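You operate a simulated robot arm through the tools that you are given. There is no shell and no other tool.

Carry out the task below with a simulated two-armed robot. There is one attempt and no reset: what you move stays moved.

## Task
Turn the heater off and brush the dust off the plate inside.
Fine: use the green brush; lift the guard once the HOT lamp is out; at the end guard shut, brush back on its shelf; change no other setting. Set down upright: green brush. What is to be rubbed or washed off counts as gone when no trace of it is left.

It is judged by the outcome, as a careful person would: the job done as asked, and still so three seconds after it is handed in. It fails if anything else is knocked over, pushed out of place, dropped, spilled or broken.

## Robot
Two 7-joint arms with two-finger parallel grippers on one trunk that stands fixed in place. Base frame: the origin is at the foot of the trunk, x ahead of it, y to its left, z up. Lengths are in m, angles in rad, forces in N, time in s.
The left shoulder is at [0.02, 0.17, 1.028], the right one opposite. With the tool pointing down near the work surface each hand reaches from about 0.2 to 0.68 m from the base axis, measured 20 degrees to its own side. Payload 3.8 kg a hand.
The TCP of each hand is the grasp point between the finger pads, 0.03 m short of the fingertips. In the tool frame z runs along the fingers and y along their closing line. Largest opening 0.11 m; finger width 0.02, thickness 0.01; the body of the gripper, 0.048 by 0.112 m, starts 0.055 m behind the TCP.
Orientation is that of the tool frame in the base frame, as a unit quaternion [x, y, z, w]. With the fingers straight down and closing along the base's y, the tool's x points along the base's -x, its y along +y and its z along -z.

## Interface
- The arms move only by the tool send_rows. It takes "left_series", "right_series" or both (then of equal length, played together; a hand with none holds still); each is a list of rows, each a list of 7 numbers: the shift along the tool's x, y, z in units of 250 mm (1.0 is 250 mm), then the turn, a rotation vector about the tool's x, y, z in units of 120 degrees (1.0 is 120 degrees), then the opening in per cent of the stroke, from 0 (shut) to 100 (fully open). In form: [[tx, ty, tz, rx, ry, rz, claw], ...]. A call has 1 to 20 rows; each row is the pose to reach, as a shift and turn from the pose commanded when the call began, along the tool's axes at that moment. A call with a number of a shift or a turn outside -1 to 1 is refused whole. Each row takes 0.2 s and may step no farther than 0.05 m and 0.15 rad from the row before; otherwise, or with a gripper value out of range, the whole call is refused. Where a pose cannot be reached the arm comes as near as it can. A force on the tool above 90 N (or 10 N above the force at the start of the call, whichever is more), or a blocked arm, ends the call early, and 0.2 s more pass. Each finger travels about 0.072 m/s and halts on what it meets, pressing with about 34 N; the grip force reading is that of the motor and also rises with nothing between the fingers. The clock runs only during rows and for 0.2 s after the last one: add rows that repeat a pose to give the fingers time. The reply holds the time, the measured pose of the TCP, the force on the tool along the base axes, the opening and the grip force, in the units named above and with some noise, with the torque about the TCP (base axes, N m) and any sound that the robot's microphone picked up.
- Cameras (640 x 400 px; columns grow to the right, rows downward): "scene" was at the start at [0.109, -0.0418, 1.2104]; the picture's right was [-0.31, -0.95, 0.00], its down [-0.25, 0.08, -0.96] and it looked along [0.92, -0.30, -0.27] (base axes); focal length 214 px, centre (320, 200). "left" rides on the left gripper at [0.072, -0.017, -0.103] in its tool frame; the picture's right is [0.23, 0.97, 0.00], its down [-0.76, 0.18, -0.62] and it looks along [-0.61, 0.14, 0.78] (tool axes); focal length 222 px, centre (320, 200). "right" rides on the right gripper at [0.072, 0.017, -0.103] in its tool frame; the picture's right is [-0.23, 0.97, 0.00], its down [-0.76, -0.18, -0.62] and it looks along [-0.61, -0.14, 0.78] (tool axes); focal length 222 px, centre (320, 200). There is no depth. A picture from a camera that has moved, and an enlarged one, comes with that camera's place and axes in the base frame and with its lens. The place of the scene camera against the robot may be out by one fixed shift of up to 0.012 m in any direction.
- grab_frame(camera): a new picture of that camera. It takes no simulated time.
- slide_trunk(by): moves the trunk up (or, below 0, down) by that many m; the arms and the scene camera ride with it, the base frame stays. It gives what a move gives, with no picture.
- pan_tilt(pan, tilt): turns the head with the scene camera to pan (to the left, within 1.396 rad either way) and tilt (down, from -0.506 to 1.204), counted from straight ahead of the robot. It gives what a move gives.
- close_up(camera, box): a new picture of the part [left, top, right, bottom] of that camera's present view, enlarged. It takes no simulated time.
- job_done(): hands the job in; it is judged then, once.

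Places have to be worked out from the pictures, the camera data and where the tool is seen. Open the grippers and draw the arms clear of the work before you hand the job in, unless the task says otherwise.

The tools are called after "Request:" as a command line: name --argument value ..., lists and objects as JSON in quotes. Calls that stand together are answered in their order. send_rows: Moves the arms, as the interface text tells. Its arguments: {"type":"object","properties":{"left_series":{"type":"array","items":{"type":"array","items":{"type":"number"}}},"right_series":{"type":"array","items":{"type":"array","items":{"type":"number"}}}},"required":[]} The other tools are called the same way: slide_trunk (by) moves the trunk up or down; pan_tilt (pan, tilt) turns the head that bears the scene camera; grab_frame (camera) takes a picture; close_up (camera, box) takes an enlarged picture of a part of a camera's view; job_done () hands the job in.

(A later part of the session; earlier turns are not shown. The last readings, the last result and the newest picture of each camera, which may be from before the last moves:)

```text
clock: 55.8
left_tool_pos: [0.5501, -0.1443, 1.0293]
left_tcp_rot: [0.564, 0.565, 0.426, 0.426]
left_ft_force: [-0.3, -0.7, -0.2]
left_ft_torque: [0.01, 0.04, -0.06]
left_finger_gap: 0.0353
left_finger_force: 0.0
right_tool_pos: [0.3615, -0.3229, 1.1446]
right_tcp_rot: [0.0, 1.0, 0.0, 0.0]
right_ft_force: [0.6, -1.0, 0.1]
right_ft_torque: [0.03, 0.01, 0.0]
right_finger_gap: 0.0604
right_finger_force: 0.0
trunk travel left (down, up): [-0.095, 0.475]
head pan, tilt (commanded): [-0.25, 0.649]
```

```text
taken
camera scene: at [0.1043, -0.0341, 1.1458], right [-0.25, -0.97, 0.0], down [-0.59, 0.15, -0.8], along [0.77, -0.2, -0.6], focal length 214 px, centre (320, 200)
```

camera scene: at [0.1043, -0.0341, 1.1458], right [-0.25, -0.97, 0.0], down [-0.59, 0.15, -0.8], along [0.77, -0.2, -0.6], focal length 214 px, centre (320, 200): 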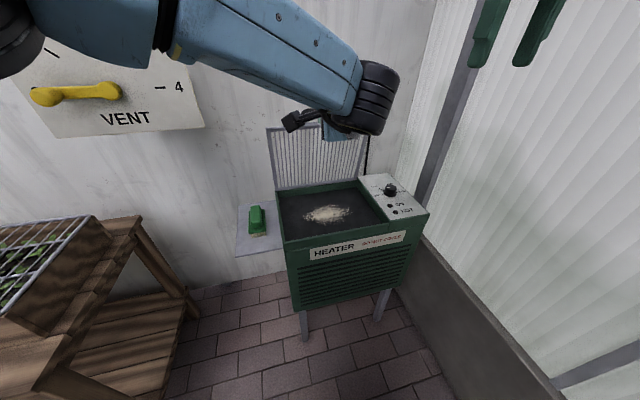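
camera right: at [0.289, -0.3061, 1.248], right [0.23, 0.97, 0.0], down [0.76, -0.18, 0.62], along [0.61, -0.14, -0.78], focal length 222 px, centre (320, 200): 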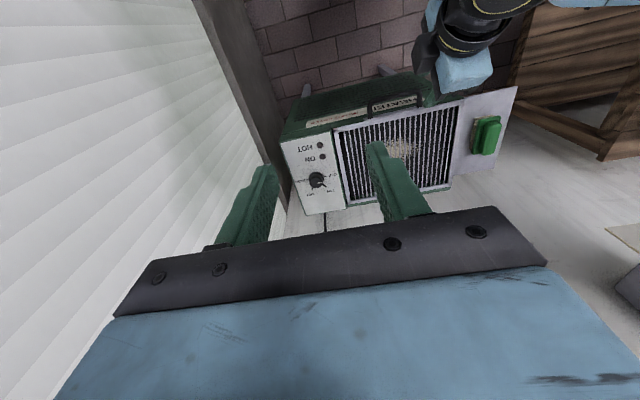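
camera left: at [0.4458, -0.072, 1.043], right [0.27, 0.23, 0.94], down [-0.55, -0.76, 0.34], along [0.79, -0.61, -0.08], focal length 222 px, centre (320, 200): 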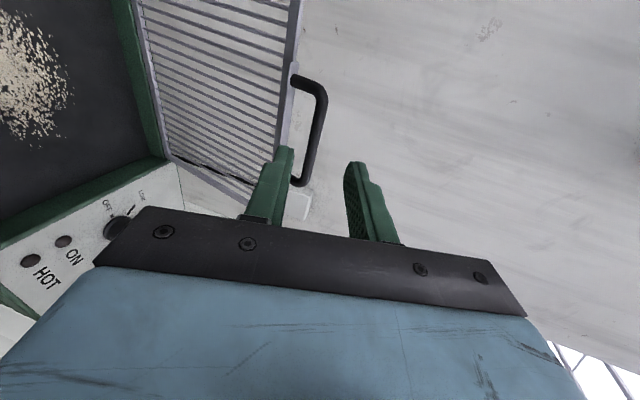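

The guard stays up by itself at about 80°, and the plate is exposed. I now turn the left hand back (30° forward tilt, fingers closing left-right) and bring it over the shelf.

Request:
send_rows --left_series '[[0.0647, -0.0256, 0.0073, 0.0239, 0.0239, -0.0591, 45], [0.1293, -0.0513, 0.0147, 0.0478, 0.0478, -0.1183, 45], [0.194, -0.0769, 0.022, 0.0717, 0.0717, -0.1774, 45], [0.2587, -0.1025, 0.0293, 0.0956, 0.0956, -0.2366, 45], [0.3233, -0.1282, 0.0367, 0.1195, 0.1195, -0.2957, 45], [0.388, -0.1538, 0.044, 0.1434, 0.1434, -0.3549, 45], [0.4527, -0.1794, 0.0513, 0.1673, 0.1673, -0.414, 45], [0.5173, -0.2051, 0.0587, 0.1912, 0.1912, -0.4731, 45], [0.582, -0.2307, 0.066, 0.2151, 0.2151, -0.5323, 45], [0.6467, -0.2563, 0.0733, 0.239, 0.239, -0.5914, 45], [0.7113, -0.282, 0.0807, 0.2629, 0.2629, -0.6506, 45], [0.776, -0.3076, 0.088, 0.2868, 0.2868, -0.7097, 45], [0.776, -0.3076, 0.088, 0.2868, 0.2868, -0.7097, 45]]'

Request:
slide_trunk --by -0.09

Request:
grab_frame --camera "left"

Request:
grab_frame --camera "scene"

```text
clock: 58.6
left_tool_pos: [0.5495, 0.0481, 0.9483]
left_tcp_rot: [-0.001, 0.966, 0.0, 0.258]
left_ft_force: [0.7, 0.7, 0.9]
left_ft_torque: [-0.03, 0.0, -0.01]
left_finger_gap: 0.0493
left_finger_force: 0.0
right_tool_pos: [0.362, -0.3235, 1.1442]
right_tcp_rot: [0.0, 1.0, 0.001, 0.0]
right_ft_force: [-0.5, -0.1, -0.2]
right_ft_torque: [-0.02, -0.02, -0.05]
right_finger_gap: 0.0604
right_finger_force: 0.1
trunk travel left (down, up): [-0.095, 0.475]
head pan, tilt (commanded): [-0.25, 0.649]
```

```text
clock: 59.8
left_tool_pos: [0.5509, 0.0487, 0.858]
left_tcp_rot: [-0.001, 0.966, 0.0, 0.259]
left_ft_force: [-0.7, -0.4, 0.7]
left_ft_torque: [-0.01, -0.02, 0.02]
left_finger_gap: 0.0497
left_finger_force: 0.0
right_tool_pos: [0.3633, -0.3224, 1.0546]
right_tcp_rot: [0.001, 1.0, 0.0, 0.0]
right_ft_force: [0.3, -0.6, 0.3]
right_ft_torque: [0.01, -0.01, 0.0]
right_finger_gap: 0.0605
right_finger_force: 0.1
trunk travel left (down, up): [-0.005, 0.565]
head pan, tilt (commanded): [-0.25, 0.649]
```

```text
taken
camera left: at [0.4355, 0.0316, 0.9131], right [-0.2, 0.97, -0.11], down [0.35, 0.18, 0.92], along [0.92, 0.14, -0.37], focal length 222 px, centre (320, 200)
```

left: 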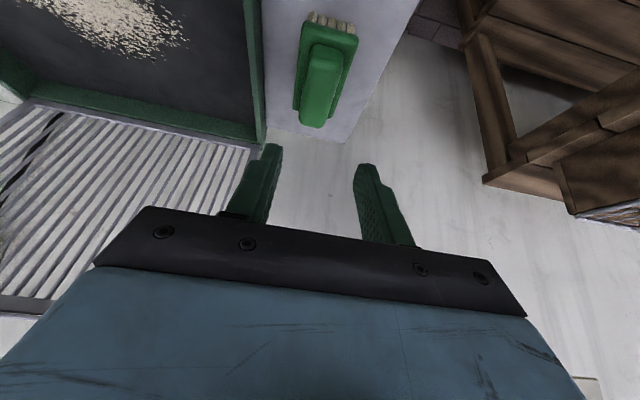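

```text
taken
camera scene: at [0.1042, -0.0341, 1.0559], right [-0.25, -0.97, 0.0], down [-0.59, 0.15, -0.8], along [0.77, -0.2, -0.6], focal length 214 px, centre (320, 200)
```

scene: 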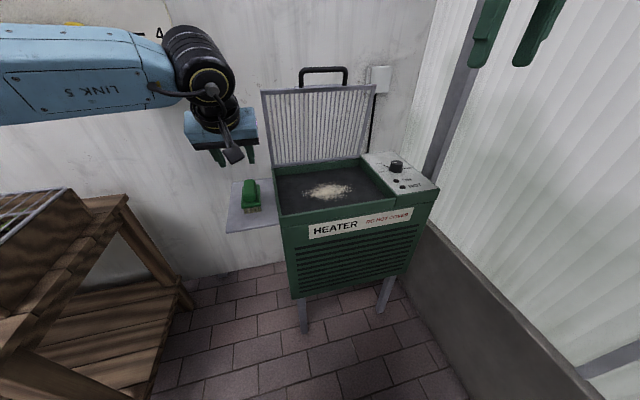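

The guard stands open and the plate is clear. I zoom on the brush in the left view to set the grasp precisely.

Request:
close_up --camera "left" --box '[260, 0, 390, 150]'

Request:
close_up --camera "scene" --box '[220, 140, 450, 280]'

```text
2.67 times, centred on (325, 75) of left
camera zoom: at [0.4355, 0.0316, 0.9131], right [-0.2, 0.97, -0.11], down [0.35, 0.18, 0.92], along [0.92, 0.14, -0.37], focal length 592 px, centre (307, 533)
```

zoom: 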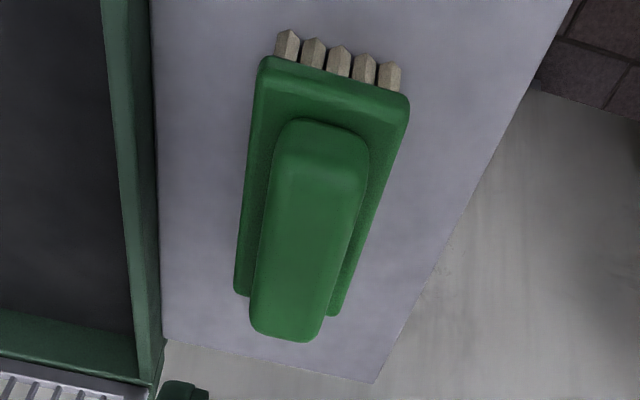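

```text
2.78 times, centred on (335, 210) of scene
camera zoom: at [0.1042, -0.0341, 1.0559], right [-0.25, -0.97, 0.0], down [-0.59, 0.15, -0.8], along [0.77, -0.2, -0.6], focal length 597 px, centre (278, 172)
```

zoom: 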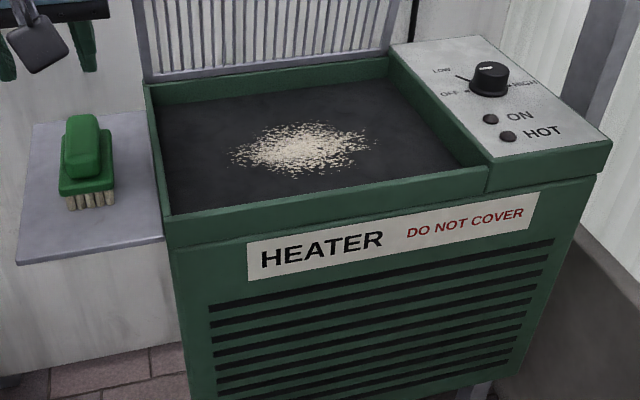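

Handle about 0.030 m wide centred at y≈0.0415, x 0.56–0.634, base top about 0.723. I descend to just above the grasp height for a check.

Request:
send_rows --left_series '[[-0.0624, -0.0288, 0.036, 0, 0, 0, 45], [0.005, -0.0288, 0.1527, 0, 0, 0, 45], [0.0723, -0.0288, 0.2693, 0, 0, 0, 45], [0.115, -0.0288, 0.343, 0, 0, 0, 45], [0.115, -0.0288, 0.343, 0, 0, 0, 45]]'

Request:
grab_frame --camera "left"

Request:
close_up --camera "scene" --box '[180, 140, 320, 240]'

```text
clock: 61.0
left_tool_pos: [0.5673, 0.0425, 0.77]
left_tcp_rot: [0.0, 0.966, 0.0, 0.259]
left_ft_force: [-0.7, -0.3, -0.4]
left_ft_torque: [0.0, -0.02, 0.01]
left_finger_gap: 0.0496
left_finger_force: 0.2
right_tool_pos: [0.3617, -0.3223, 1.0534]
right_tcp_rot: [0.001, 1.0, -0.001, 0.002]
right_ft_force: [-0.2, -0.6, -1.0]
right_ft_torque: [0.01, -0.03, -0.01]
right_finger_gap: 0.0606
right_finger_force: 0.0
trunk travel left (down, up): [-0.005, 0.565]
head pan, tilt (commanded): [-0.25, 0.649]
```

```text
taken
camera left: at [0.4533, 0.0262, 0.8234], right [-0.2, 0.97, -0.11], down [0.35, 0.18, 0.92], along [0.92, 0.14, -0.37], focal length 222 px, centre (320, 200)
```

left: 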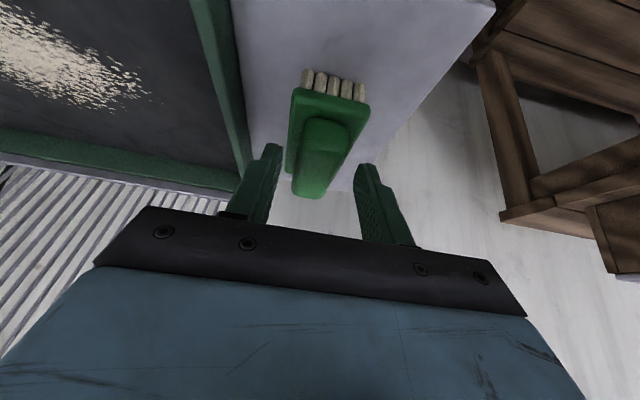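

```text
4.00 times, centred on (250, 190) of scene
camera zoom: at [0.1043, -0.0341, 1.0558], right [-0.25, -0.97, 0.0], down [-0.59, 0.15, -0.8], along [0.77, -0.2, -0.6], focal length 858 px, centre (600, 240)
```

zoom: 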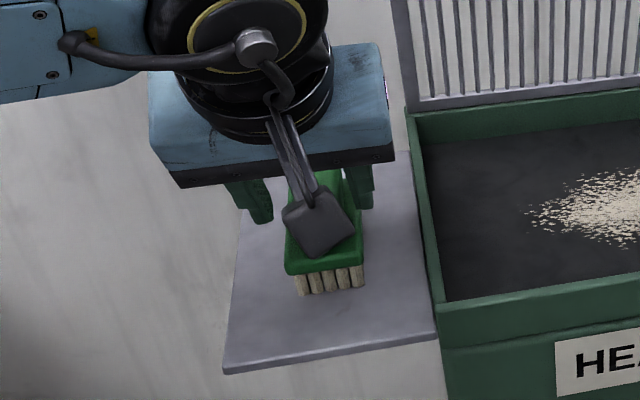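

The handle lies centred between the fingers. I go down the last 13 mm and close on it.

Request:
send_rows --left_series '[[0.013, 0, 0.0225, 0, 0, 0, 45], [0.026, 0, 0.045, 0, 0, 0, 45], [0.026, 0, 0.045, 0, 0, 0, 45]]'

Request:
close_up --camera "left" --box '[230, 60, 410, 240]'

```text
clock: 61.8
left_tool_pos: [0.5667, 0.042, 0.7552]
left_tcp_rot: [-0.001, 0.966, 0.001, 0.259]
left_ft_force: [0.4, 0.3, 0.2]
left_ft_torque: [-0.04, -0.01, -0.01]
left_finger_gap: 0.0495
left_finger_force: 0.0
right_tool_pos: [0.3633, -0.3227, 1.0547]
right_tcp_rot: [0.0, 1.0, 0.0, 0.0]
right_ft_force: [-0.2, 0.0, 0.3]
right_ft_torque: [-0.02, -0.02, 0.0]
right_finger_gap: 0.0604
right_finger_force: 0.1
trunk travel left (down, up): [-0.005, 0.565]
head pan, tilt (commanded): [-0.25, 0.649]
```

```text
2.22 times, centred on (320, 150) of left
camera zoom: at [0.4529, 0.0244, 0.8108], right [-0.2, 0.97, -0.11], down [0.35, 0.18, 0.92], along [0.92, 0.14, -0.37], focal length 494 px, centre (320, 311)
```

zoom: 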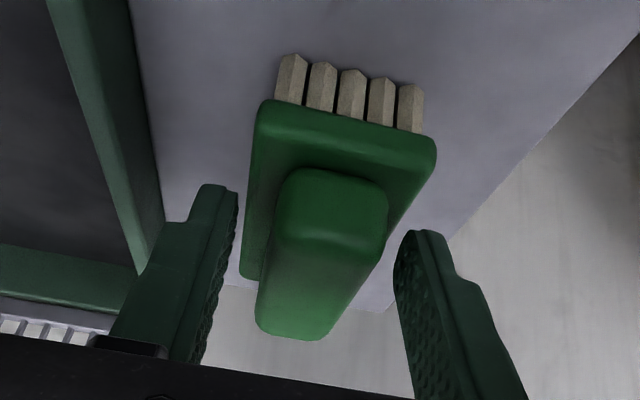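

Fingers straddle the handle without touching the base. Closing now.

Request:
send_rows --left_series '[[0, 0, 0, 0, 0, 0, 30], [0, 0, 0, 0, 0, 0, 15], [0, 0, 0, 0, 0, 0, 10], [0, 0, 0, 0, 0, 0, 10]]'

Request:
close_up --camera "left" --box '[230, 60, 410, 240]'

```text
clock: 62.8
left_tool_pos: [0.5665, 0.0418, 0.7576]
left_tcp_rot: [-0.001, 0.966, 0.001, 0.259]
left_ft_force: [1.2, -0.2, 0.2]
left_ft_torque: [-0.01, -0.06, -0.01]
left_finger_gap: 0.0469
left_finger_force: 33.6
right_tool_pos: [0.3615, -0.3233, 1.0544]
right_tcp_rot: [0.001, 1.0, 0.0, 0.0]
right_ft_force: [-0.2, -0.5, -0.2]
right_ft_torque: [-0.02, 0.0, -0.01]
right_finger_gap: 0.0604
right_finger_force: 0.0
trunk travel left (down, up): [-0.005, 0.565]
head pan, tilt (commanded): [-0.25, 0.649]
```

```text
2.22 times, centred on (320, 150) of left
camera zoom: at [0.4529, 0.0243, 0.8109], right [-0.2, 0.97, -0.11], down [0.35, 0.18, 0.92], along [0.92, 0.14, -0.37], focal length 494 px, centre (320, 311)
```

zoom: 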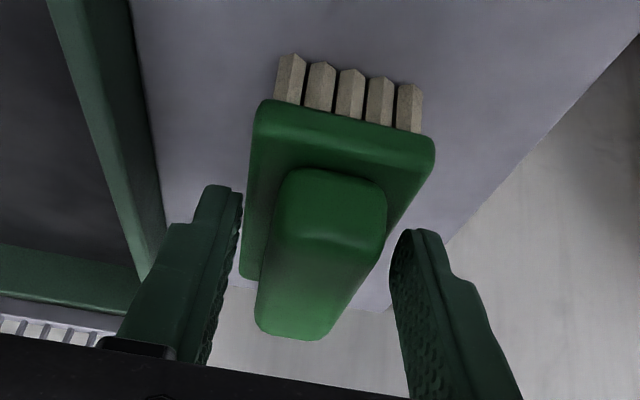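

The fingers stopped at 47 mm on the top edge of the base block rather than on the handle. A deeper grip on the base sides is firmer: I open a little, lower 13 mm and close again.

Request:
send_rows --left_series '[[0, 0, 0, 0, 0, 0, 52], [0, 0, 0, 0, 0, 0, 52], [0.013, 0, 0.0225, 0, 0, 0, 52], [0.026, 0, 0.045, 0, 0, 0, 52], [0.026, 0, 0.045, 0, 0, 0, 52]]'

Request:
close_up --camera "left" --box '[230, 60, 410, 240]'

```text
clock: 64.0
left_tool_pos: [0.568, 0.0424, 0.743]
left_tcp_rot: [0.0, 0.966, 0.0, 0.258]
left_ft_force: [-0.9, -0.3, 0.6]
left_ft_torque: [0.01, -0.01, -0.04]
left_finger_gap: 0.0573
left_finger_force: 0.1
right_tool_pos: [0.3624, -0.3232, 1.0544]
right_tcp_rot: [0.0, 1.0, 0.0, 0.0]
right_ft_force: [0.4, 0.1, 0.6]
right_ft_torque: [0.0, 0.01, -0.01]
right_finger_gap: 0.0603
right_finger_force: 0.1
trunk travel left (down, up): [-0.005, 0.565]
head pan, tilt (commanded): [-0.25, 0.649]
```

```text
2.22 times, centred on (320, 150) of left
camera zoom: at [0.4533, 0.0247, 0.7978], right [-0.2, 0.97, -0.11], down [0.35, 0.18, 0.92], along [0.92, 0.14, -0.37], focal length 494 px, centre (320, 311)
```

zoom: 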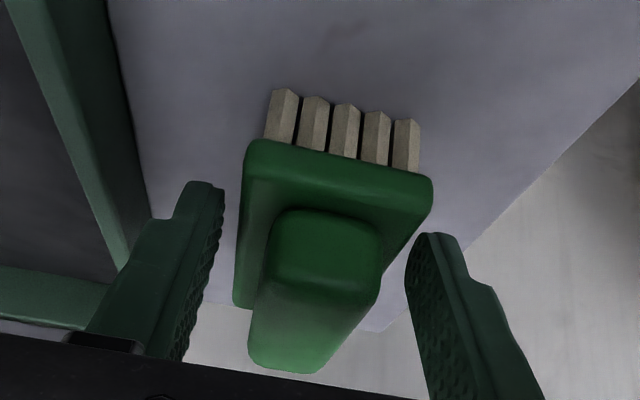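

Now the fingertips are beside the base block. Closing.

Request:
send_rows --left_series '[[0, 0, 0, 0, 0, 0, 42], [0, 0, 0, 0, 0, 0, 30], [0, 0, 0, 0, 0, 0, 30], [0, 0, 0, 0, 0, 0, 30]]'

Request:
close_up --camera "left" --box '[230, 60, 410, 240]'

```text
clock: 65.0
left_tool_pos: [0.5672, 0.0412, 0.7441]
left_tcp_rot: [-0.001, 0.966, -0.001, 0.259]
left_ft_force: [0.0, 0.2, -0.5]
left_ft_torque: [0.07, -0.04, 0.0]
left_finger_gap: 0.0471
left_finger_force: 33.7
right_tool_pos: [0.3623, -0.3233, 1.0549]
right_tcp_rot: [0.0, 1.0, 0.0, 0.0]
right_ft_force: [-0.3, -0.6, 0.0]
right_ft_torque: [0.0, 0.0, 0.0]
right_finger_gap: 0.0606
right_finger_force: 0.1
trunk travel left (down, up): [-0.005, 0.565]
head pan, tilt (commanded): [-0.25, 0.649]
```

```text
2.22 times, centred on (320, 150) of left
camera zoom: at [0.4533, 0.0247, 0.7978], right [-0.2, 0.97, -0.11], down [0.35, 0.18, 0.92], along [0.92, 0.14, -0.37], focal length 494 px, centre (320, 311)
```

zoom: 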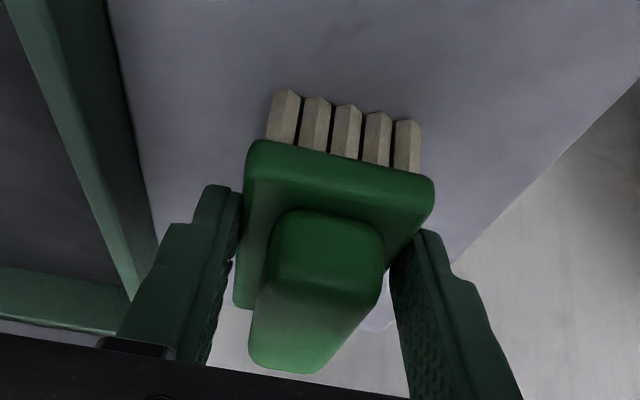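

Firm grip on the base (47 mm, 34 N). I lift 6 cm and look.

Request:
send_rows --left_series '[[-0.03, 0, -0.052, 0, 0, 0, 30], [-0.07, 0, -0.1213, 0, 0, 0, 30], [-0.12, 0, -0.208, 0, 0, 0, 30], [-0.12, 0, -0.208, 0, 0, 0, 30]]'

Request:
grab_frame --camera "left"

Request:
close_up --camera "scene" --box '[180, 100, 400, 240]'

```text
clock: 66.0
left_tool_pos: [0.5686, 0.0409, 0.8035]
left_tcp_rot: [-0.001, 0.966, 0.001, 0.259]
left_ft_force: [-0.1, 0.4, -1.1]
left_ft_torque: [-0.02, 0.05, -0.01]
left_finger_gap: 0.0471
left_finger_force: 33.7
right_tool_pos: [0.3622, -0.3224, 1.0543]
right_tcp_rot: [0.0, 1.0, 0.0, 0.001]
right_ft_force: [0.5, 0.4, -0.4]
right_ft_torque: [-0.01, -0.01, -0.02]
right_finger_gap: 0.0604
right_finger_force: 0.1
trunk travel left (down, up): [-0.005, 0.565]
head pan, tilt (commanded): [-0.25, 0.649]
```

```text
taken
camera left: at [0.4539, 0.0232, 0.8576], right [-0.2, 0.97, -0.11], down [0.35, 0.18, 0.92], along [0.92, 0.14, -0.37], focal length 222 px, centre (320, 200)
```

left: 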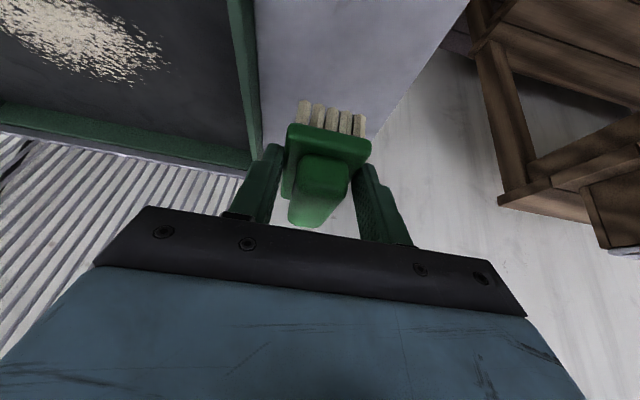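

```text
2.86 times, centred on (290, 170) of scene
camera zoom: at [0.1043, -0.0342, 1.0558], right [-0.25, -0.97, 0.0], down [-0.59, 0.15, -0.8], along [0.77, -0.2, -0.6], focal length 613 px, centre (406, 286)
```

zoom: 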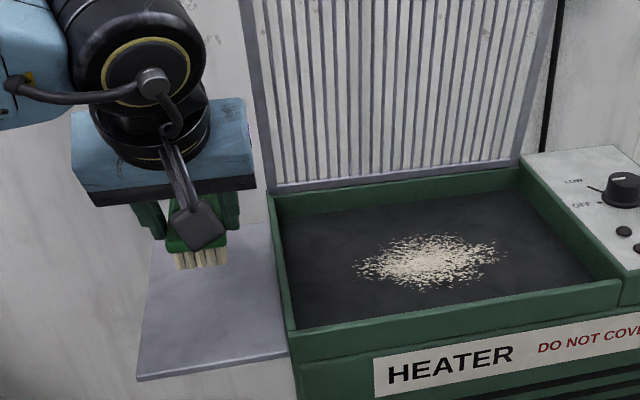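

The brush is held well. Now I carry it over the plate, turning the hand 50° clockwise so the arm can reach, still 2.5 cm above the rim.

Request:
send_rows --left_series '[[-0.0108, -0.1074, -0.0004, 0.0298, 0, 0.0515, 30], [-0.0215, -0.2149, -0.0007, 0.0595, 0, 0.1031, 30], [-0.0323, -0.3223, -0.0011, 0.0893, 0, 0.1546, 30], [-0.0431, -0.4297, -0.0015, 0.119, 0, 0.2062, 30], [-0.0539, -0.5371, -0.0019, 0.1488, 0, 0.2577, 30], [-0.0646, -0.6446, -0.0022, 0.1785, 0, 0.3093, 30], [-0.0754, -0.752, -0.0026, 0.2083, 0, 0.3608, 30], [-0.0754, -0.752, -0.0026, 0.2083, 0, 0.3608, 30]]'

Request:
grab_frame --camera "left"

Request:
close_up --camera "scene" --box '[200, 80, 440, 240]'

```text
clock: 67.8
left_tool_pos: [0.5836, -0.1388, 0.815]
left_tcp_rot: [0.389, 0.884, -0.104, 0.237]
left_ft_force: [0.0, 0.0, -0.6]
left_ft_torque: [-0.01, 0.02, -0.04]
left_finger_gap: 0.0469
left_finger_force: 34.2
left hand out of reach, approached as far as the arm can: row 7, 8
right_tool_pos: [0.3633, -0.3224, 1.0533]
right_tcp_rot: [0.0, 1.0, 0.001, 0.001]
right_ft_force: [-0.1, 0.1, 0.1]
right_ft_torque: [0.04, 0.0, 0.02]
right_finger_gap: 0.0604
right_finger_force: 0.0
trunk travel left (down, up): [-0.005, 0.565]
head pan, tilt (commanded): [-0.25, 0.649]
```

```text
taken
camera left: at [0.4939, -0.0661, 0.8682], right [0.59, 0.8, -0.11], down [0.37, -0.14, 0.92], along [0.72, -0.58, -0.37], focal length 222 px, centre (320, 200)
```

left: 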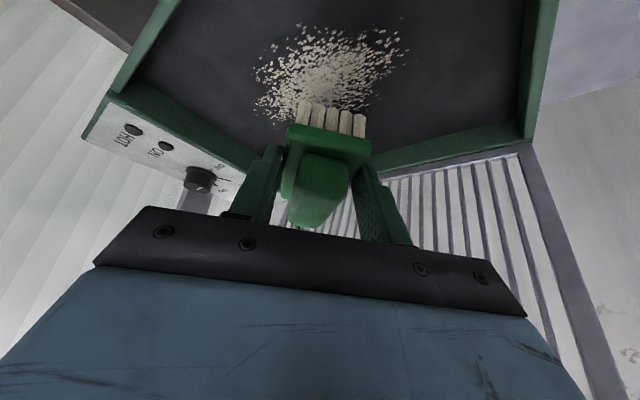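

```text
2.50 times, centred on (320, 160) of scene
camera zoom: at [0.1044, -0.0344, 1.0558], right [-0.25, -0.97, 0.0], down [-0.59, 0.15, -0.8], along [0.77, -0.2, -0.6], focal length 536 px, centre (320, 300)
```

zoom: 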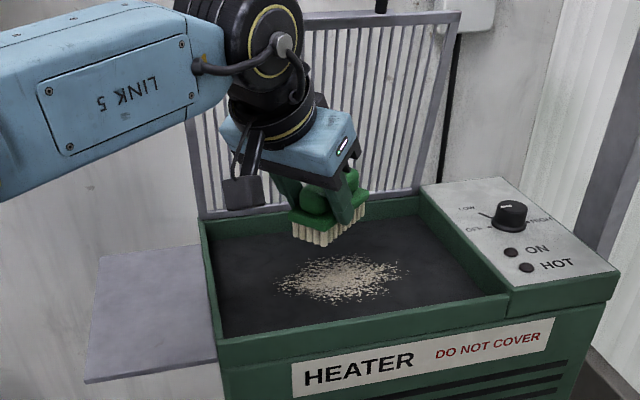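

The arm stops about 1 cm short of the needed area with this grip (dust runs to y ≈ -0.245), so I need a steeper tilt and a grip nearer the brush's rear end. I carry the brush back over its shelf to re-grip it.

Request:
send_rows --left_series '[[0.0734, 0.0633, -0.0364, -0.0283, 0, -0.049, 30], [0.1467, 0.1265, -0.0729, -0.0565, 0, -0.0979, 30], [0.2201, 0.1898, -0.1093, -0.0848, 0, -0.1469, 30], [0.2935, 0.2531, -0.1458, -0.1131, 0, -0.1959, 30], [0.3669, 0.3164, -0.1822, -0.1414, 0, -0.2449, 30], [0.4402, 0.3796, -0.2187, -0.1696, 0, -0.2938, 30], [0.5136, 0.4429, -0.2551, -0.1979, 0, -0.3428, 30], [0.5136, 0.4429, -0.2551, -0.1979, 0, -0.3428, 30]]'

Request:
grab_frame --camera "left"

```text
clock: 69.6
left_tool_pos: [0.5749, 0.0445, 0.8044]
left_tcp_rot: [0.02, 0.966, -0.005, 0.259]
left_ft_force: [-0.6, 0.4, -1.4]
left_ft_torque: [0.04, -0.01, 0.0]
left_finger_gap: 0.0472
left_finger_force: 33.7
right_tool_pos: [0.3627, -0.3232, 1.0535]
right_tcp_rot: [0.0, 1.0, 0.0, 0.0]
right_ft_force: [0.4, 0.2, -0.9]
right_ft_torque: [-0.01, 0.03, -0.01]
right_finger_gap: 0.0604
right_finger_force: 0.0
trunk travel left (down, up): [-0.005, 0.565]
head pan, tilt (commanded): [-0.25, 0.649]
```

```text
taken
camera left: at [0.4608, 0.0315, 0.8579], right [-0.16, 0.98, -0.11], down [0.36, 0.16, 0.92], along [0.92, 0.1, -0.37], focal length 222 px, centre (320, 200)
```

left: 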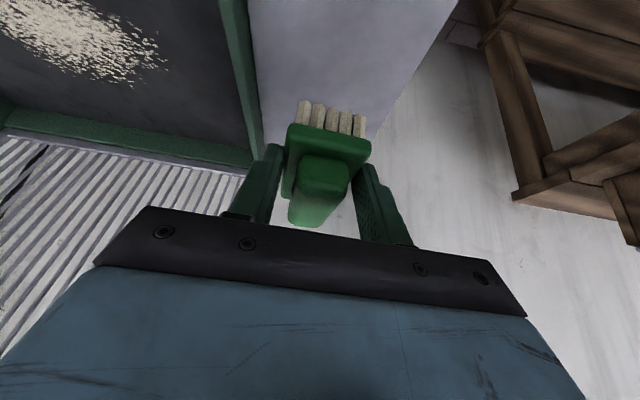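

Nearly back (2° yaw, a few mm off). I correct that and lower the brush onto the shelf.

Request:
send_rows --left_series '[[0.0252, -0.0132, -0.0145, -0.01, 0, -0.0173, 30], [0.0652, -0.0132, 0.0548, -0.01, 0, -0.0173, 30], [0.1052, -0.0132, 0.1242, -0.01, 0, -0.0173, 30], [0.1372, -0.0132, 0.1796, -0.01, 0, -0.0173, 30], [0.1372, -0.0132, 0.1796, -0.01, 0, -0.0173, 30]]'

```text
clock: 70.8
left_tool_pos: [0.5684, 0.0414, 0.7508]
left_tcp_rot: [0.0, 0.966, 0.0, 0.258]
left_ft_force: [-0.9, -0.6, -0.5]
left_ft_torque: [-0.02, 0.04, 0.0]
left_finger_gap: 0.0473
left_finger_force: 33.9
right_tool_pos: [0.3626, -0.3224, 1.056]
right_tcp_rot: [0.0, 1.0, 0.0, 0.001]
right_ft_force: [-0.6, 0.3, 0.2]
right_ft_torque: [0.01, -0.01, 0.0]
right_finger_gap: 0.0605
right_finger_force: 0.1
trunk travel left (down, up): [-0.005, 0.565]
head pan, tilt (commanded): [-0.25, 0.649]
```

6 mm remain to the shelf. I lower by that amount and read the force.

Request:
send_rows --left_series '[[0.006, 0, 0.0104, 0, 0, 0, 30], [0.0125, 0, 0.0217, 0, 0, 0, 30], [0.0125, 0, 0.0217, 0, 0, 0, 30]]'

```text
clock: 71.6
left_tool_pos: [0.5685, 0.0401, 0.7434]
left_tcp_rot: [0.0, 0.966, 0.0, 0.258]
left_ft_force: [-1.1, 0.6, 2.0]
left_ft_torque: [-0.01, -0.11, 0.02]
left_finger_gap: 0.047
left_finger_force: 34.2
right_tool_pos: [0.3628, -0.3218, 1.0545]
right_tcp_rot: [0.0, 1.0, 0.0, 0.001]
right_ft_force: [-1.1, -0.1, 0.9]
right_ft_torque: [0.02, 0.0, 0.01]
right_finger_gap: 0.0605
right_finger_force: 0.1
trunk travel left (down, up): [-0.005, 0.565]
head pan, tilt (commanded): [-0.25, 0.649]
```

Contact with the shelf (2 N). I release, back off, tilt the hand to 40° and come down again 15 mm further back on the brush.

Request:
send_rows --left_series '[[0, 0, 0, 0, 0, 0, 45], [0, 0, 0, 0, 0, 0, 54], [0, 0, -0.1, 0, 0, 0, 54], [-0.0378, 0.004, -0.1934, 0, -0.0417, 0, 54], [-0.0378, 0.004, -0.1934, 0, -0.0833, 0, 54], [0.0138, 0.004, -0.104, 0, -0.0833, 0, 54], [0.0457, 0.004, -0.0488, 0, -0.0833, 0, 54], [0.0457, 0.004, -0.0488, 0, -0.0833, 0, 54]]'

Request:
close_up --camera "left" --box '[230, 60, 410, 240]'

Request:
close_up --camera "scene" --box '[180, 140, 320, 240]'

```text
clock: 73.4
left_tool_pos: [0.5569, 0.0425, 0.7477]
left_tcp_rot: [0.0, 0.94, -0.001, 0.342]
left_ft_force: [-0.8, -0.4, -0.1]
left_ft_torque: [-0.01, 0.01, 0.0]
left_finger_gap: 0.0596
left_finger_force: 0.2
right_tool_pos: [0.3621, -0.3237, 1.054]
right_tcp_rot: [0.0, 1.0, 0.0, 0.001]
right_ft_force: [0.5, -0.4, -0.7]
right_ft_torque: [0.02, -0.03, 0.01]
right_finger_gap: 0.0606
right_finger_force: 0.0
trunk travel left (down, up): [-0.005, 0.565]
head pan, tilt (commanded): [-0.25, 0.649]
```

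```text
2.22 times, centred on (320, 150) of left
camera zoom: at [0.4334, 0.026, 0.7808], right [-0.17, 0.97, -0.15], down [0.18, 0.18, 0.97], along [0.97, 0.14, -0.21], focal length 494 px, centre (320, 311)
```

zoom: 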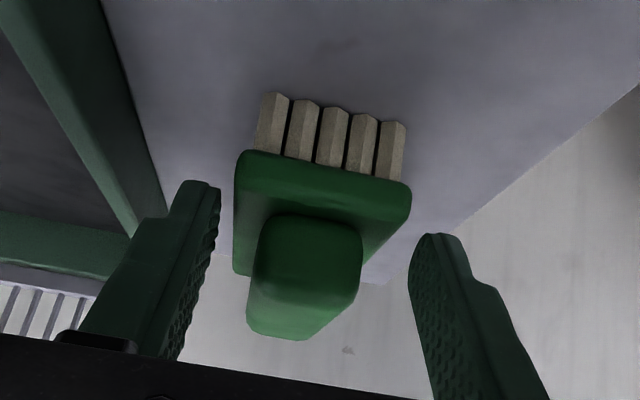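

```text
4.00 times, centred on (250, 190) of scene
camera zoom: at [0.1043, -0.0341, 1.0558], right [-0.25, -0.97, 0.0], down [-0.59, 0.15, -0.8], along [0.77, -0.2, -0.6], focal length 858 px, centre (600, 240)
```

zoom: 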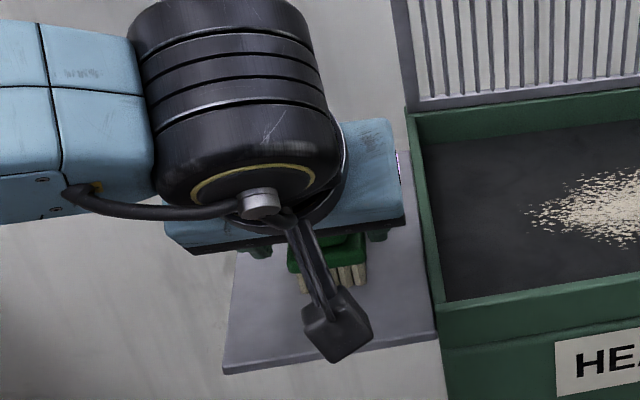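

Brush is centred between the fingers. I make the last small move (4 mm back, 9 mm down) and close.

Request:
send_rows --left_series '[[0.0187, -0.002, 0.0086, 0, 0, 0, 54], [0.0374, -0.002, 0.0172, 0, 0, 0, 54], [0.0374, -0.002, 0.0172, 0, 0, 0, 42], [0.0374, -0.002, 0.0172, 0, 0, 0, 30], [0.0374, -0.002, 0.0172, 0, 0, 0, 30], [0.0374, -0.002, 0.0172, 0, 0, 0, 30]]'

Request:
close_up --camera "left" --box '[230, 60, 410, 240]'

```text
clock: 74.8
left_tool_pos: [0.5504, 0.0421, 0.7388]
left_tcp_rot: [-0.001, 0.94, 0.0, 0.342]
left_ft_force: [-0.2, -0.3, -0.6]
left_ft_torque: [-0.06, -0.05, -0.03]
left_finger_gap: 0.0472
left_finger_force: 33.6
right_tool_pos: [0.3619, -0.3235, 1.0538]
right_tcp_rot: [0.0, 1.0, 0.0, 0.0]
right_ft_force: [-0.1, 0.5, -0.1]
right_ft_torque: [0.01, 0.01, -0.04]
right_finger_gap: 0.0606
right_finger_force: 0.0
trunk travel left (down, up): [-0.005, 0.565]
head pan, tilt (commanded): [-0.25, 0.649]
```

```text
2.22 times, centred on (320, 150) of left
camera zoom: at [0.4279, 0.0254, 0.7716], right [-0.17, 0.97, -0.15], down [0.18, 0.18, 0.97], along [0.97, 0.14, -0.21], focal length 494 px, centre (320, 311)
```

zoom: 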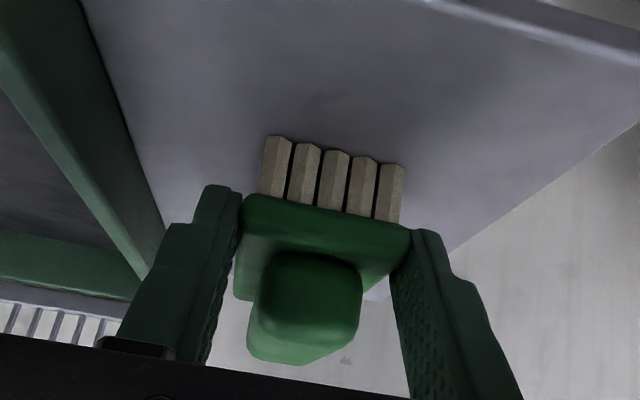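

Firm grip again, 46 mm behind the brush's centre. I lift it and carry it over the plate with the hand turned 60° clockwise.

Request:
send_rows --left_series '[[-0.0835, 0, -0.0995, 0, 0, 0, 30], [-0.167, 0, -0.199, 0, 0, 0, 30], [-0.1763, -0.0835, -0.1912, 0.0402, 0, 0.0479, 30], [-0.1855, -0.167, -0.1835, 0.0804, 0, 0.0958, 30], [-0.1948, -0.2505, -0.1757, 0.1205, 0, 0.1436, 30], [-0.204, -0.334, -0.1679, 0.1607, 0, 0.1915, 30], [-0.2133, -0.4175, -0.1601, 0.2009, 0, 0.2394, 30], [-0.2225, -0.501, -0.1524, 0.2411, 0, 0.2873, 30], [-0.2318, -0.5845, -0.1446, 0.2812, 0, 0.3351, 30], [-0.241, -0.668, -0.1368, 0.3214, 0, 0.383, 30], [-0.241, -0.668, -0.1368, 0.3214, 0, 0.383, 30]]'

Request:
grab_frame --camera "left"

Request:
close_up --camera "scene" --box '[200, 80, 440, 240]'

Request:
close_up --camera "right" --box '[270, 20, 530, 220]'

```text
clock: 77.2
left_tool_pos: [0.5699, -0.1155, 0.803]
left_tcp_rot: [0.443, 0.828, -0.163, 0.301]
left_ft_force: [0.6, -1.1, -2.0]
left_ft_torque: [0.02, 0.03, -0.01]
left_finger_gap: 0.0471
left_finger_force: 33.3
left hand out of reach, approached as far as the arm can: row 10, 11
right_tool_pos: [0.3627, -0.3236, 1.0542]
right_tcp_rot: [0.0, 1.0, 0.0, -0.001]
right_ft_force: [0.0, 0.9, -0.1]
right_ft_torque: [-0.03, 0.0, -0.01]
right_finger_gap: 0.0607
right_finger_force: 0.1
trunk travel left (down, up): [-0.005, 0.565]
head pan, tilt (commanded): [-0.25, 0.649]
```

```text
taken
camera left: at [0.4886, -0.0232, 0.836], right [0.71, 0.68, -0.15], down [0.25, -0.05, 0.97], along [0.65, -0.73, -0.21], focal length 222 px, centre (320, 200)
```

left: 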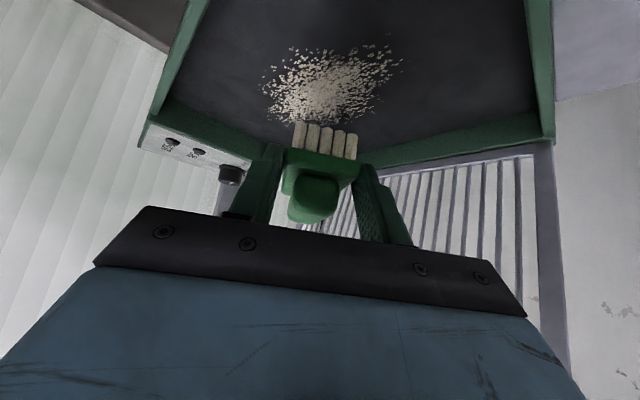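

```text
2.50 times, centred on (320, 160) of scene
camera zoom: at [0.1044, -0.0342, 1.0558], right [-0.25, -0.97, 0.0], down [-0.59, 0.15, -0.8], along [0.77, -0.2, -0.6], focal length 536 px, centre (320, 300)
```

zoom: 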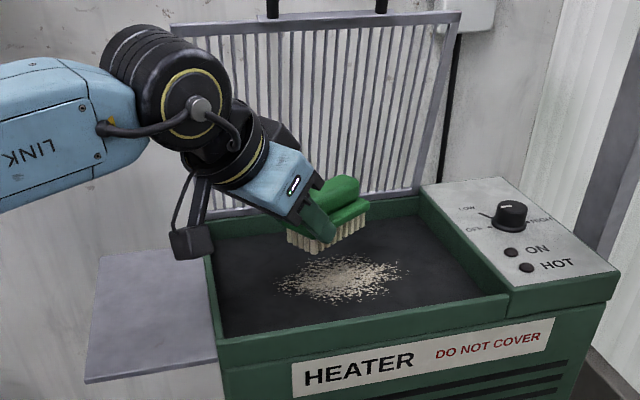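

```text
2.00 times, centred on (400, 120) of right
camera zoom: at [0.2891, -0.3061, 1.1579], right [0.23, 0.97, 0.0], down [0.76, -0.18, 0.62], along [0.61, -0.14, -0.78], focal length 444 px, centre (160, 360)
```

zoom: 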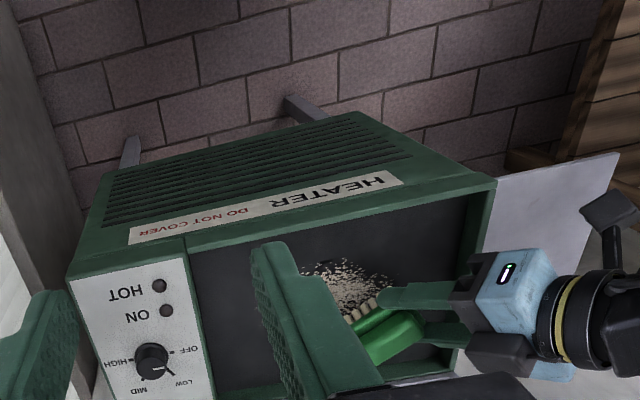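

The limit again shows at y≈-0.116 with 56° of turn, before the shoulder is at its end, so the turn itself may be the limit. I try 30° of turn and then move right.

Request:
send_rows --left_series '[[0, 0, 0, -0.0352, 0, -0.042, 30], [0, 0, 0, -0.0705, 0, -0.084, 30], [0, 0, 0, -0.1057, 0, -0.126, 30], [0, 0, 0, -0.141, 0, -0.168, 30], [-0.0637, -0.0555, 0.0535, -0.141, 0, -0.168, 30], [-0.1274, -0.111, 0.107, -0.141, 0, -0.168, 30], [-0.1274, -0.111, 0.107, -0.141, 0, -0.168, 30]]'

```text
clock: 78.8
left_tool_pos: [0.5737, -0.1666, 0.803]
left_tcp_rot: [0.243, 0.908, -0.089, 0.33]
left_ft_force: [0.0, -0.4, -0.8]
left_ft_torque: [0.0, 0.03, 0.0]
left_finger_gap: 0.047
left_finger_force: 34.0
right_tool_pos: [0.363, -0.3227, 1.0545]
right_tcp_rot: [0.001, 1.0, 0.0, 0.0]
right_ft_force: [-0.5, 0.0, -0.6]
right_ft_torque: [0.05, 0.01, -0.02]
right_finger_gap: 0.0606
right_finger_force: 0.1
trunk travel left (down, up): [-0.005, 0.565]
head pan, tilt (commanded): [-0.25, 0.649]
```

With 30° of turn the hand reaches y -0.167 freely, so the last wrist joint was the limit. I begin brushing from the left side of the dust with the hand straight, moving to [0.556, -0.09] and starting down.

Request:
send_rows --left_series '[[0.043, 0.0575, -0.0322, -0.0402, 0, -0.0479, 30], [0.086, 0.115, -0.0644, -0.0804, 0, -0.0958, 30], [0.129, 0.1725, -0.0966, -0.1206, 0, -0.1436, 30], [0.172, 0.23, -0.1288, -0.1608, 0, -0.1915, 30], [0.2106, 0.23, -0.0829, -0.1608, 0, -0.1915, 30], [0.2492, 0.23, -0.0369, -0.1608, 0, -0.1915, 30], [0.2492, 0.23, -0.0369, -0.1608, 0, -0.1915, 30]]'

Request:
grab_frame --camera "left"

Request:
close_up --camera "scene" --box '[200, 80, 440, 240]'

Request:
close_up --camera "right" --box '[270, 20, 530, 220]'

```text
clock: 80.4
left_tool_pos: [0.5522, -0.0898, 0.7713]
left_tcp_rot: [-0.001, 0.939, 0.0, 0.343]
left_ft_force: [0.2, 0.0, -1.0]
left_ft_torque: [0.02, 0.03, 0.01]
left_finger_gap: 0.0471
left_finger_force: 34.0
right_tool_pos: [0.3635, -0.3235, 1.054]
right_tcp_rot: [0.0, 1.0, 0.0, -0.001]
right_ft_force: [-0.6, 0.4, -0.5]
right_ft_torque: [0.0, -0.02, 0.0]
right_finger_gap: 0.0606
right_finger_force: 0.1
trunk travel left (down, up): [-0.005, 0.565]
head pan, tilt (commanded): [-0.25, 0.649]
```

```text
taken
camera left: at [0.4301, -0.1062, 0.8038], right [-0.18, 0.97, -0.15], down [0.18, 0.18, 0.97], along [0.97, 0.14, -0.21], focal length 222 px, centre (320, 200)
```

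left: 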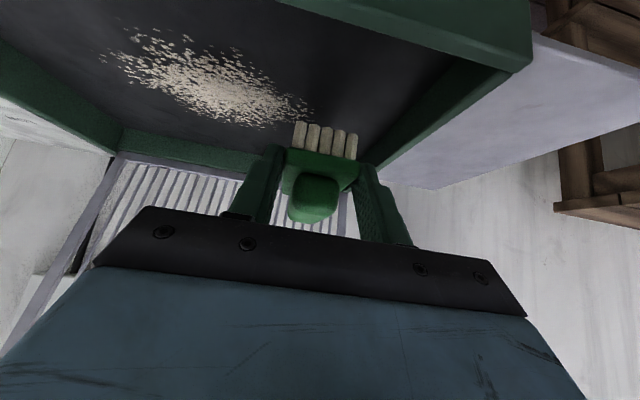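

```text
2.50 times, centred on (320, 160) of scene
camera zoom: at [0.1044, -0.0341, 1.0558], right [-0.25, -0.97, 0.0], down [-0.59, 0.15, -0.8], along [0.77, -0.2, -0.6], focal length 536 px, centre (320, 300)
```

zoom: 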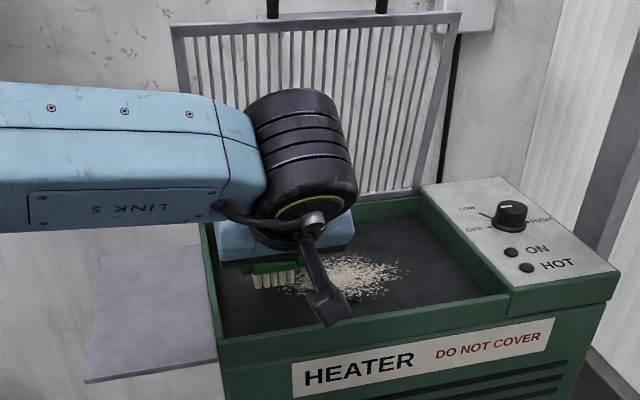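

```text
2.00 times, centred on (400, 120) of right
camera zoom: at [0.2891, -0.306, 1.158], right [0.23, 0.97, 0.0], down [0.76, -0.18, 0.62], along [0.61, -0.14, -0.78], focal length 444 px, centre (160, 360)
```

zoom: 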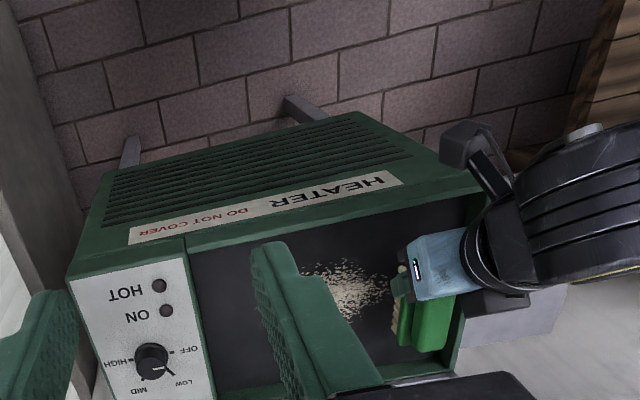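

Brush sits left of the dust, clear of the rims. I lower it to just above the plate and then feel for contact.

Request:
send_rows --left_series '[[0.036, 0, 0.0429, 0, 0, 0, 30], [0.0771, 0, 0.0919, 0, 0, 0, 30], [0.0771, 0, 0.0919, 0, 0, 0, 30]]'

```text
clock: 81.2
left_tool_pos: [0.5521, -0.0904, 0.7397]
left_tcp_rot: [-0.001, 0.94, 0.001, 0.342]
left_ft_force: [-0.4, -0.1, 0.1]
left_ft_torque: [0.01, 0.04, 0.0]
left_finger_gap: 0.0475
left_finger_force: 33.5
right_tool_pos: [0.363, -0.3234, 1.0535]
right_tcp_rot: [0.0, 1.0, 0.0, 0.0]
right_ft_force: [-1.0, -0.2, 0.4]
right_ft_torque: [0.0, 0.02, -0.04]
right_finger_gap: 0.0604
right_finger_force: 0.1
trunk travel left (down, up): [-0.005, 0.565]
head pan, tilt (commanded): [-0.25, 0.649]
```

Force changed only slightly at z 0.740. I lower another 3 mm to confirm contact.

Request:
send_rows --left_series '[[0.0077, 0, 0.0092, 0, 0, 0, 30], [0.0077, 0, 0.0092, 0, 0, 0, 30]]'

Request:
grab_frame --camera "left"

```text
clock: 81.8
left_tool_pos: [0.5541, -0.0896, 0.7384]
left_tcp_rot: [-0.001, 0.94, 0.0, 0.342]
left_ft_force: [-0.3, 0.2, -1.1]
left_ft_torque: [-0.03, 0.06, -0.02]
left_finger_gap: 0.047
left_finger_force: 34.4
right_tool_pos: [0.3623, -0.3235, 1.0534]
right_tcp_rot: [0.0, 1.0, 0.0, -0.001]
right_ft_force: [0.2, -0.3, -0.4]
right_ft_torque: [0.01, 0.05, 0.02]
right_finger_gap: 0.0605
right_finger_force: 0.1
trunk travel left (down, up): [-0.005, 0.565]
head pan, tilt (commanded): [-0.25, 0.649]
```

```text
taken
camera left: at [0.4308, -0.1064, 0.7709], right [-0.17, 0.97, -0.15], down [0.18, 0.18, 0.97], along [0.97, 0.14, -0.21], focal length 222 px, centre (320, 200)
```

left: 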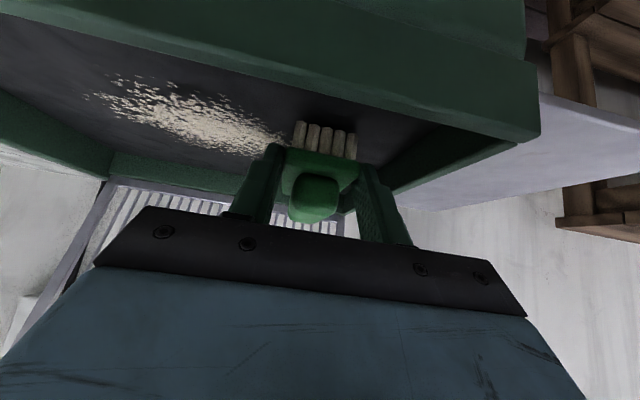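

Still only the brush's weight, so the plate lies lower than the shelf. I continue down in small steps.

Request:
send_rows --left_series '[[0.0077, 0, 0.0092, 0, 0, 0, 30], [0.0154, 0, 0.0184, 0, 0, 0, 30], [0.0154, 0, 0.0184, 0, 0, 0, 30]]'

```text
clock: 82.6
left_tool_pos: [0.5529, -0.0892, 0.7343]
left_tcp_rot: [-0.001, 0.939, -0.001, 0.344]
left_ft_force: [-0.9, 0.2, 17.0]
left_ft_torque: [0.02, 0.0, -0.02]
left_finger_gap: 0.0469
left_finger_force: 34.1
right_tool_pos: [0.3612, -0.323, 1.055]
right_tcp_rot: [0.0, 1.0, 0.0, 0.0]
right_ft_force: [0.6, -0.5, 0.7]
right_ft_torque: [-0.01, -0.02, 0.01]
right_finger_gap: 0.0606
right_finger_force: 0.0
trunk travel left (down, up): [-0.005, 0.565]
head pan, tilt (commanded): [-0.25, 0.649]
```

Contact: 17 N at z 0.734. I ease off 1 mm and sweep the brush to the right across the dust, turning gradually to -30° as the arm reaches across.

Request:
send_rows --left_series '[[-0.0026, 0, -0.0031, 0, 0, 0, 30], [-0.0026, -0.06, -0.0031, 0, 0, 0, 30], [-0.0026, -0.12, -0.0031, 0.0161, 0, 0.0192, 30], [-0.0026, -0.18, -0.0031, 0.0375, 0, 0.0447, 30], [-0.0026, -0.24, -0.0031, 0.0643, 0, 0.0766, 30], [-0.0026, -0.3, -0.0031, 0.0965, 0, 0.1149, 30], [-0.0026, -0.36, -0.0031, 0.1286, 0, 0.1532, 30], [-0.0026, -0.42, -0.0031, 0.1608, 0, 0.1915, 30]]'

Request:
grab_frame --camera "left"

Request:
close_up --camera "scene" --box '[200, 80, 440, 240]'

Request:
close_up --camera "right" --box '[270, 20, 530, 220]'

```text
clock: 84.4
left_tool_pos: [0.5539, -0.1931, 0.7351]
left_tcp_rot: [0.243, 0.907, -0.089, 0.332]
left_ft_force: [0.3, 5.4, 18.8]
left_ft_torque: [-0.13, -0.29, 0.17]
left_finger_gap: 0.047
left_finger_force: 34.2
right_tool_pos: [0.3601, -0.3223, 1.0555]
right_tcp_rot: [0.0, 1.0, 0.0, 0.001]
right_ft_force: [-0.3, 0.2, 0.0]
right_ft_torque: [0.0, 0.0, 0.02]
right_finger_gap: 0.0604
right_finger_force: 0.1
trunk travel left (down, up): [-0.005, 0.565]
head pan, tilt (commanded): [-0.25, 0.649]
```

```text
taken
camera left: at [0.4389, -0.1466, 0.7672], right [0.34, 0.93, -0.15], down [0.24, 0.06, 0.97], along [0.91, -0.36, -0.21], focal length 222 px, centre (320, 200)
```

left: 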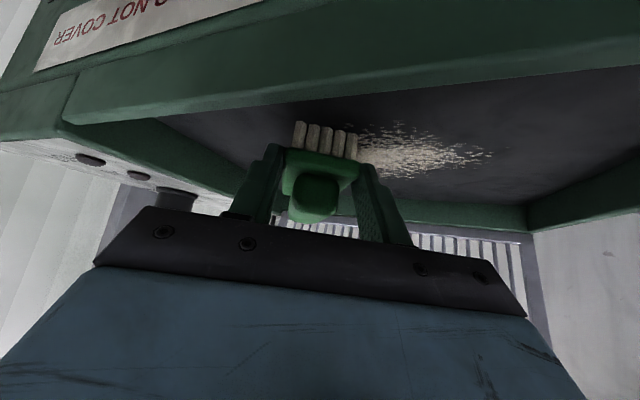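

```text
2.50 times, centred on (320, 160) of scene
camera zoom: at [0.1031, -0.0333, 1.056], right [-0.25, -0.97, 0.0], down [-0.58, 0.15, -0.8], along [0.77, -0.2, -0.6], focal length 536 px, centre (320, 300)
```

zoom: 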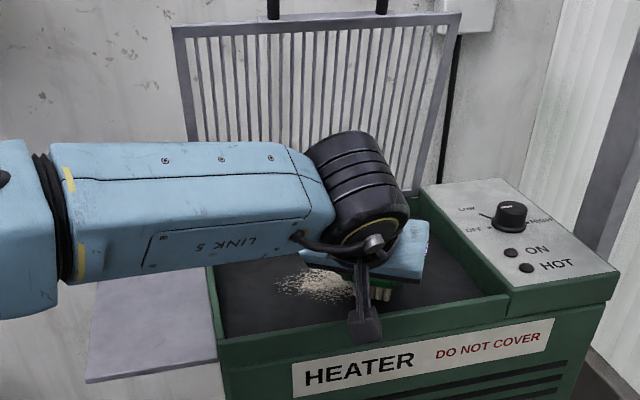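

```text
2.00 times, centred on (400, 120) of right
camera zoom: at [0.2877, -0.305, 1.1587], right [0.23, 0.97, 0.0], down [0.76, -0.18, 0.62], along [0.61, -0.14, -0.78], focal length 444 px, centre (160, 360)
```

zoom: 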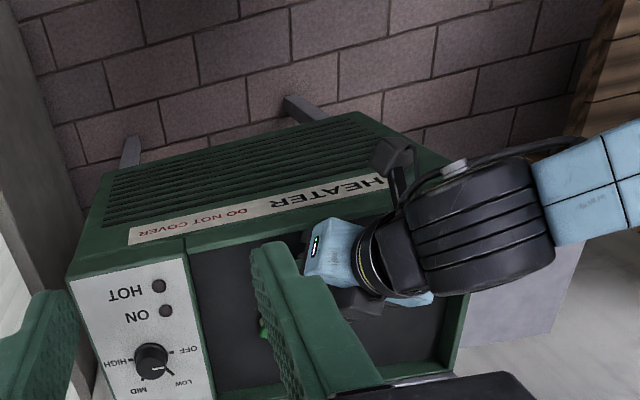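

The sweep went through with about 19 N down. I lift the brush 4 cm and inspect the plate.

Request:
send_rows --left_series '[[-0.0515, 0, -0.0613, 0, 0, 0, 30], [-0.103, 0, -0.1226, 0, 0, 0, 30], [-0.103, 0, -0.1226, 0, 0, 0, 30]]'

Request:
grab_frame --camera "left"

Request:
close_up --camera "scene" --box '[260, 150, 400, 240]'

```text
clock: 85.2
left_tool_pos: [0.5544, -0.1949, 0.7736]
left_tcp_rot: [0.243, 0.908, -0.088, 0.329]
left_ft_force: [-1.1, -0.1, 0.1]
left_ft_torque: [-0.01, 0.03, 0.01]
left_finger_gap: 0.0472
left_finger_force: 33.8
right_tool_pos: [0.3628, -0.3219, 1.0541]
right_tcp_rot: [0.0, 1.0, 0.0, -0.001]
right_ft_force: [-0.8, 0.7, 0.4]
right_ft_torque: [-0.01, -0.04, 0.02]
right_finger_gap: 0.0605
right_finger_force: 0.1
trunk travel left (down, up): [-0.005, 0.565]
head pan, tilt (commanded): [-0.25, 0.649]
```

```text
taken
camera left: at [0.4399, -0.1481, 0.8067], right [0.34, 0.93, -0.15], down [0.25, 0.06, 0.97], along [0.91, -0.36, -0.21], focal length 222 px, centre (320, 200)
```

left: 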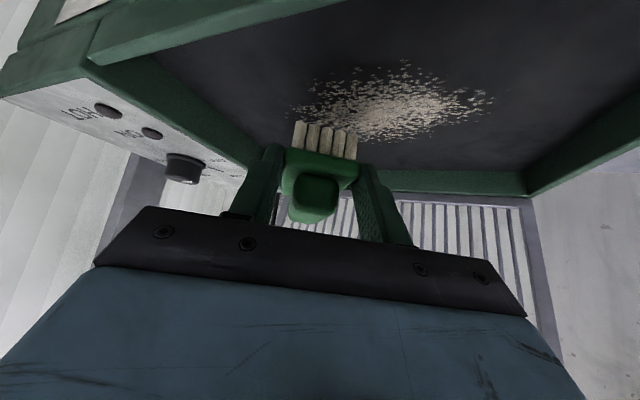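

```text
4.44 times, centred on (330, 195) of scene
camera zoom: at [0.1043, -0.0342, 1.0558], right [-0.25, -0.97, 0.0], down [-0.59, 0.15, -0.8], along [0.77, -0.2, -0.6], focal length 953 px, centre (276, 222)
```

zoom: 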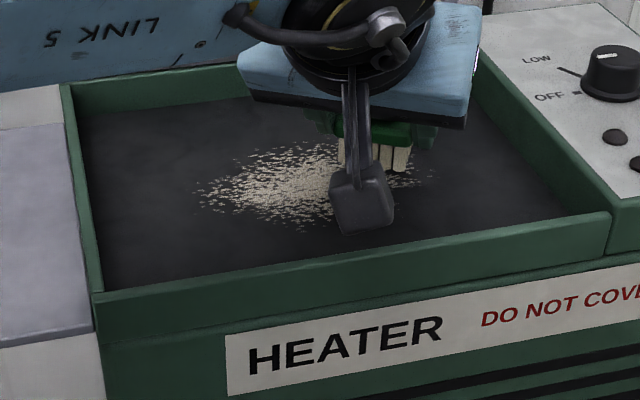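

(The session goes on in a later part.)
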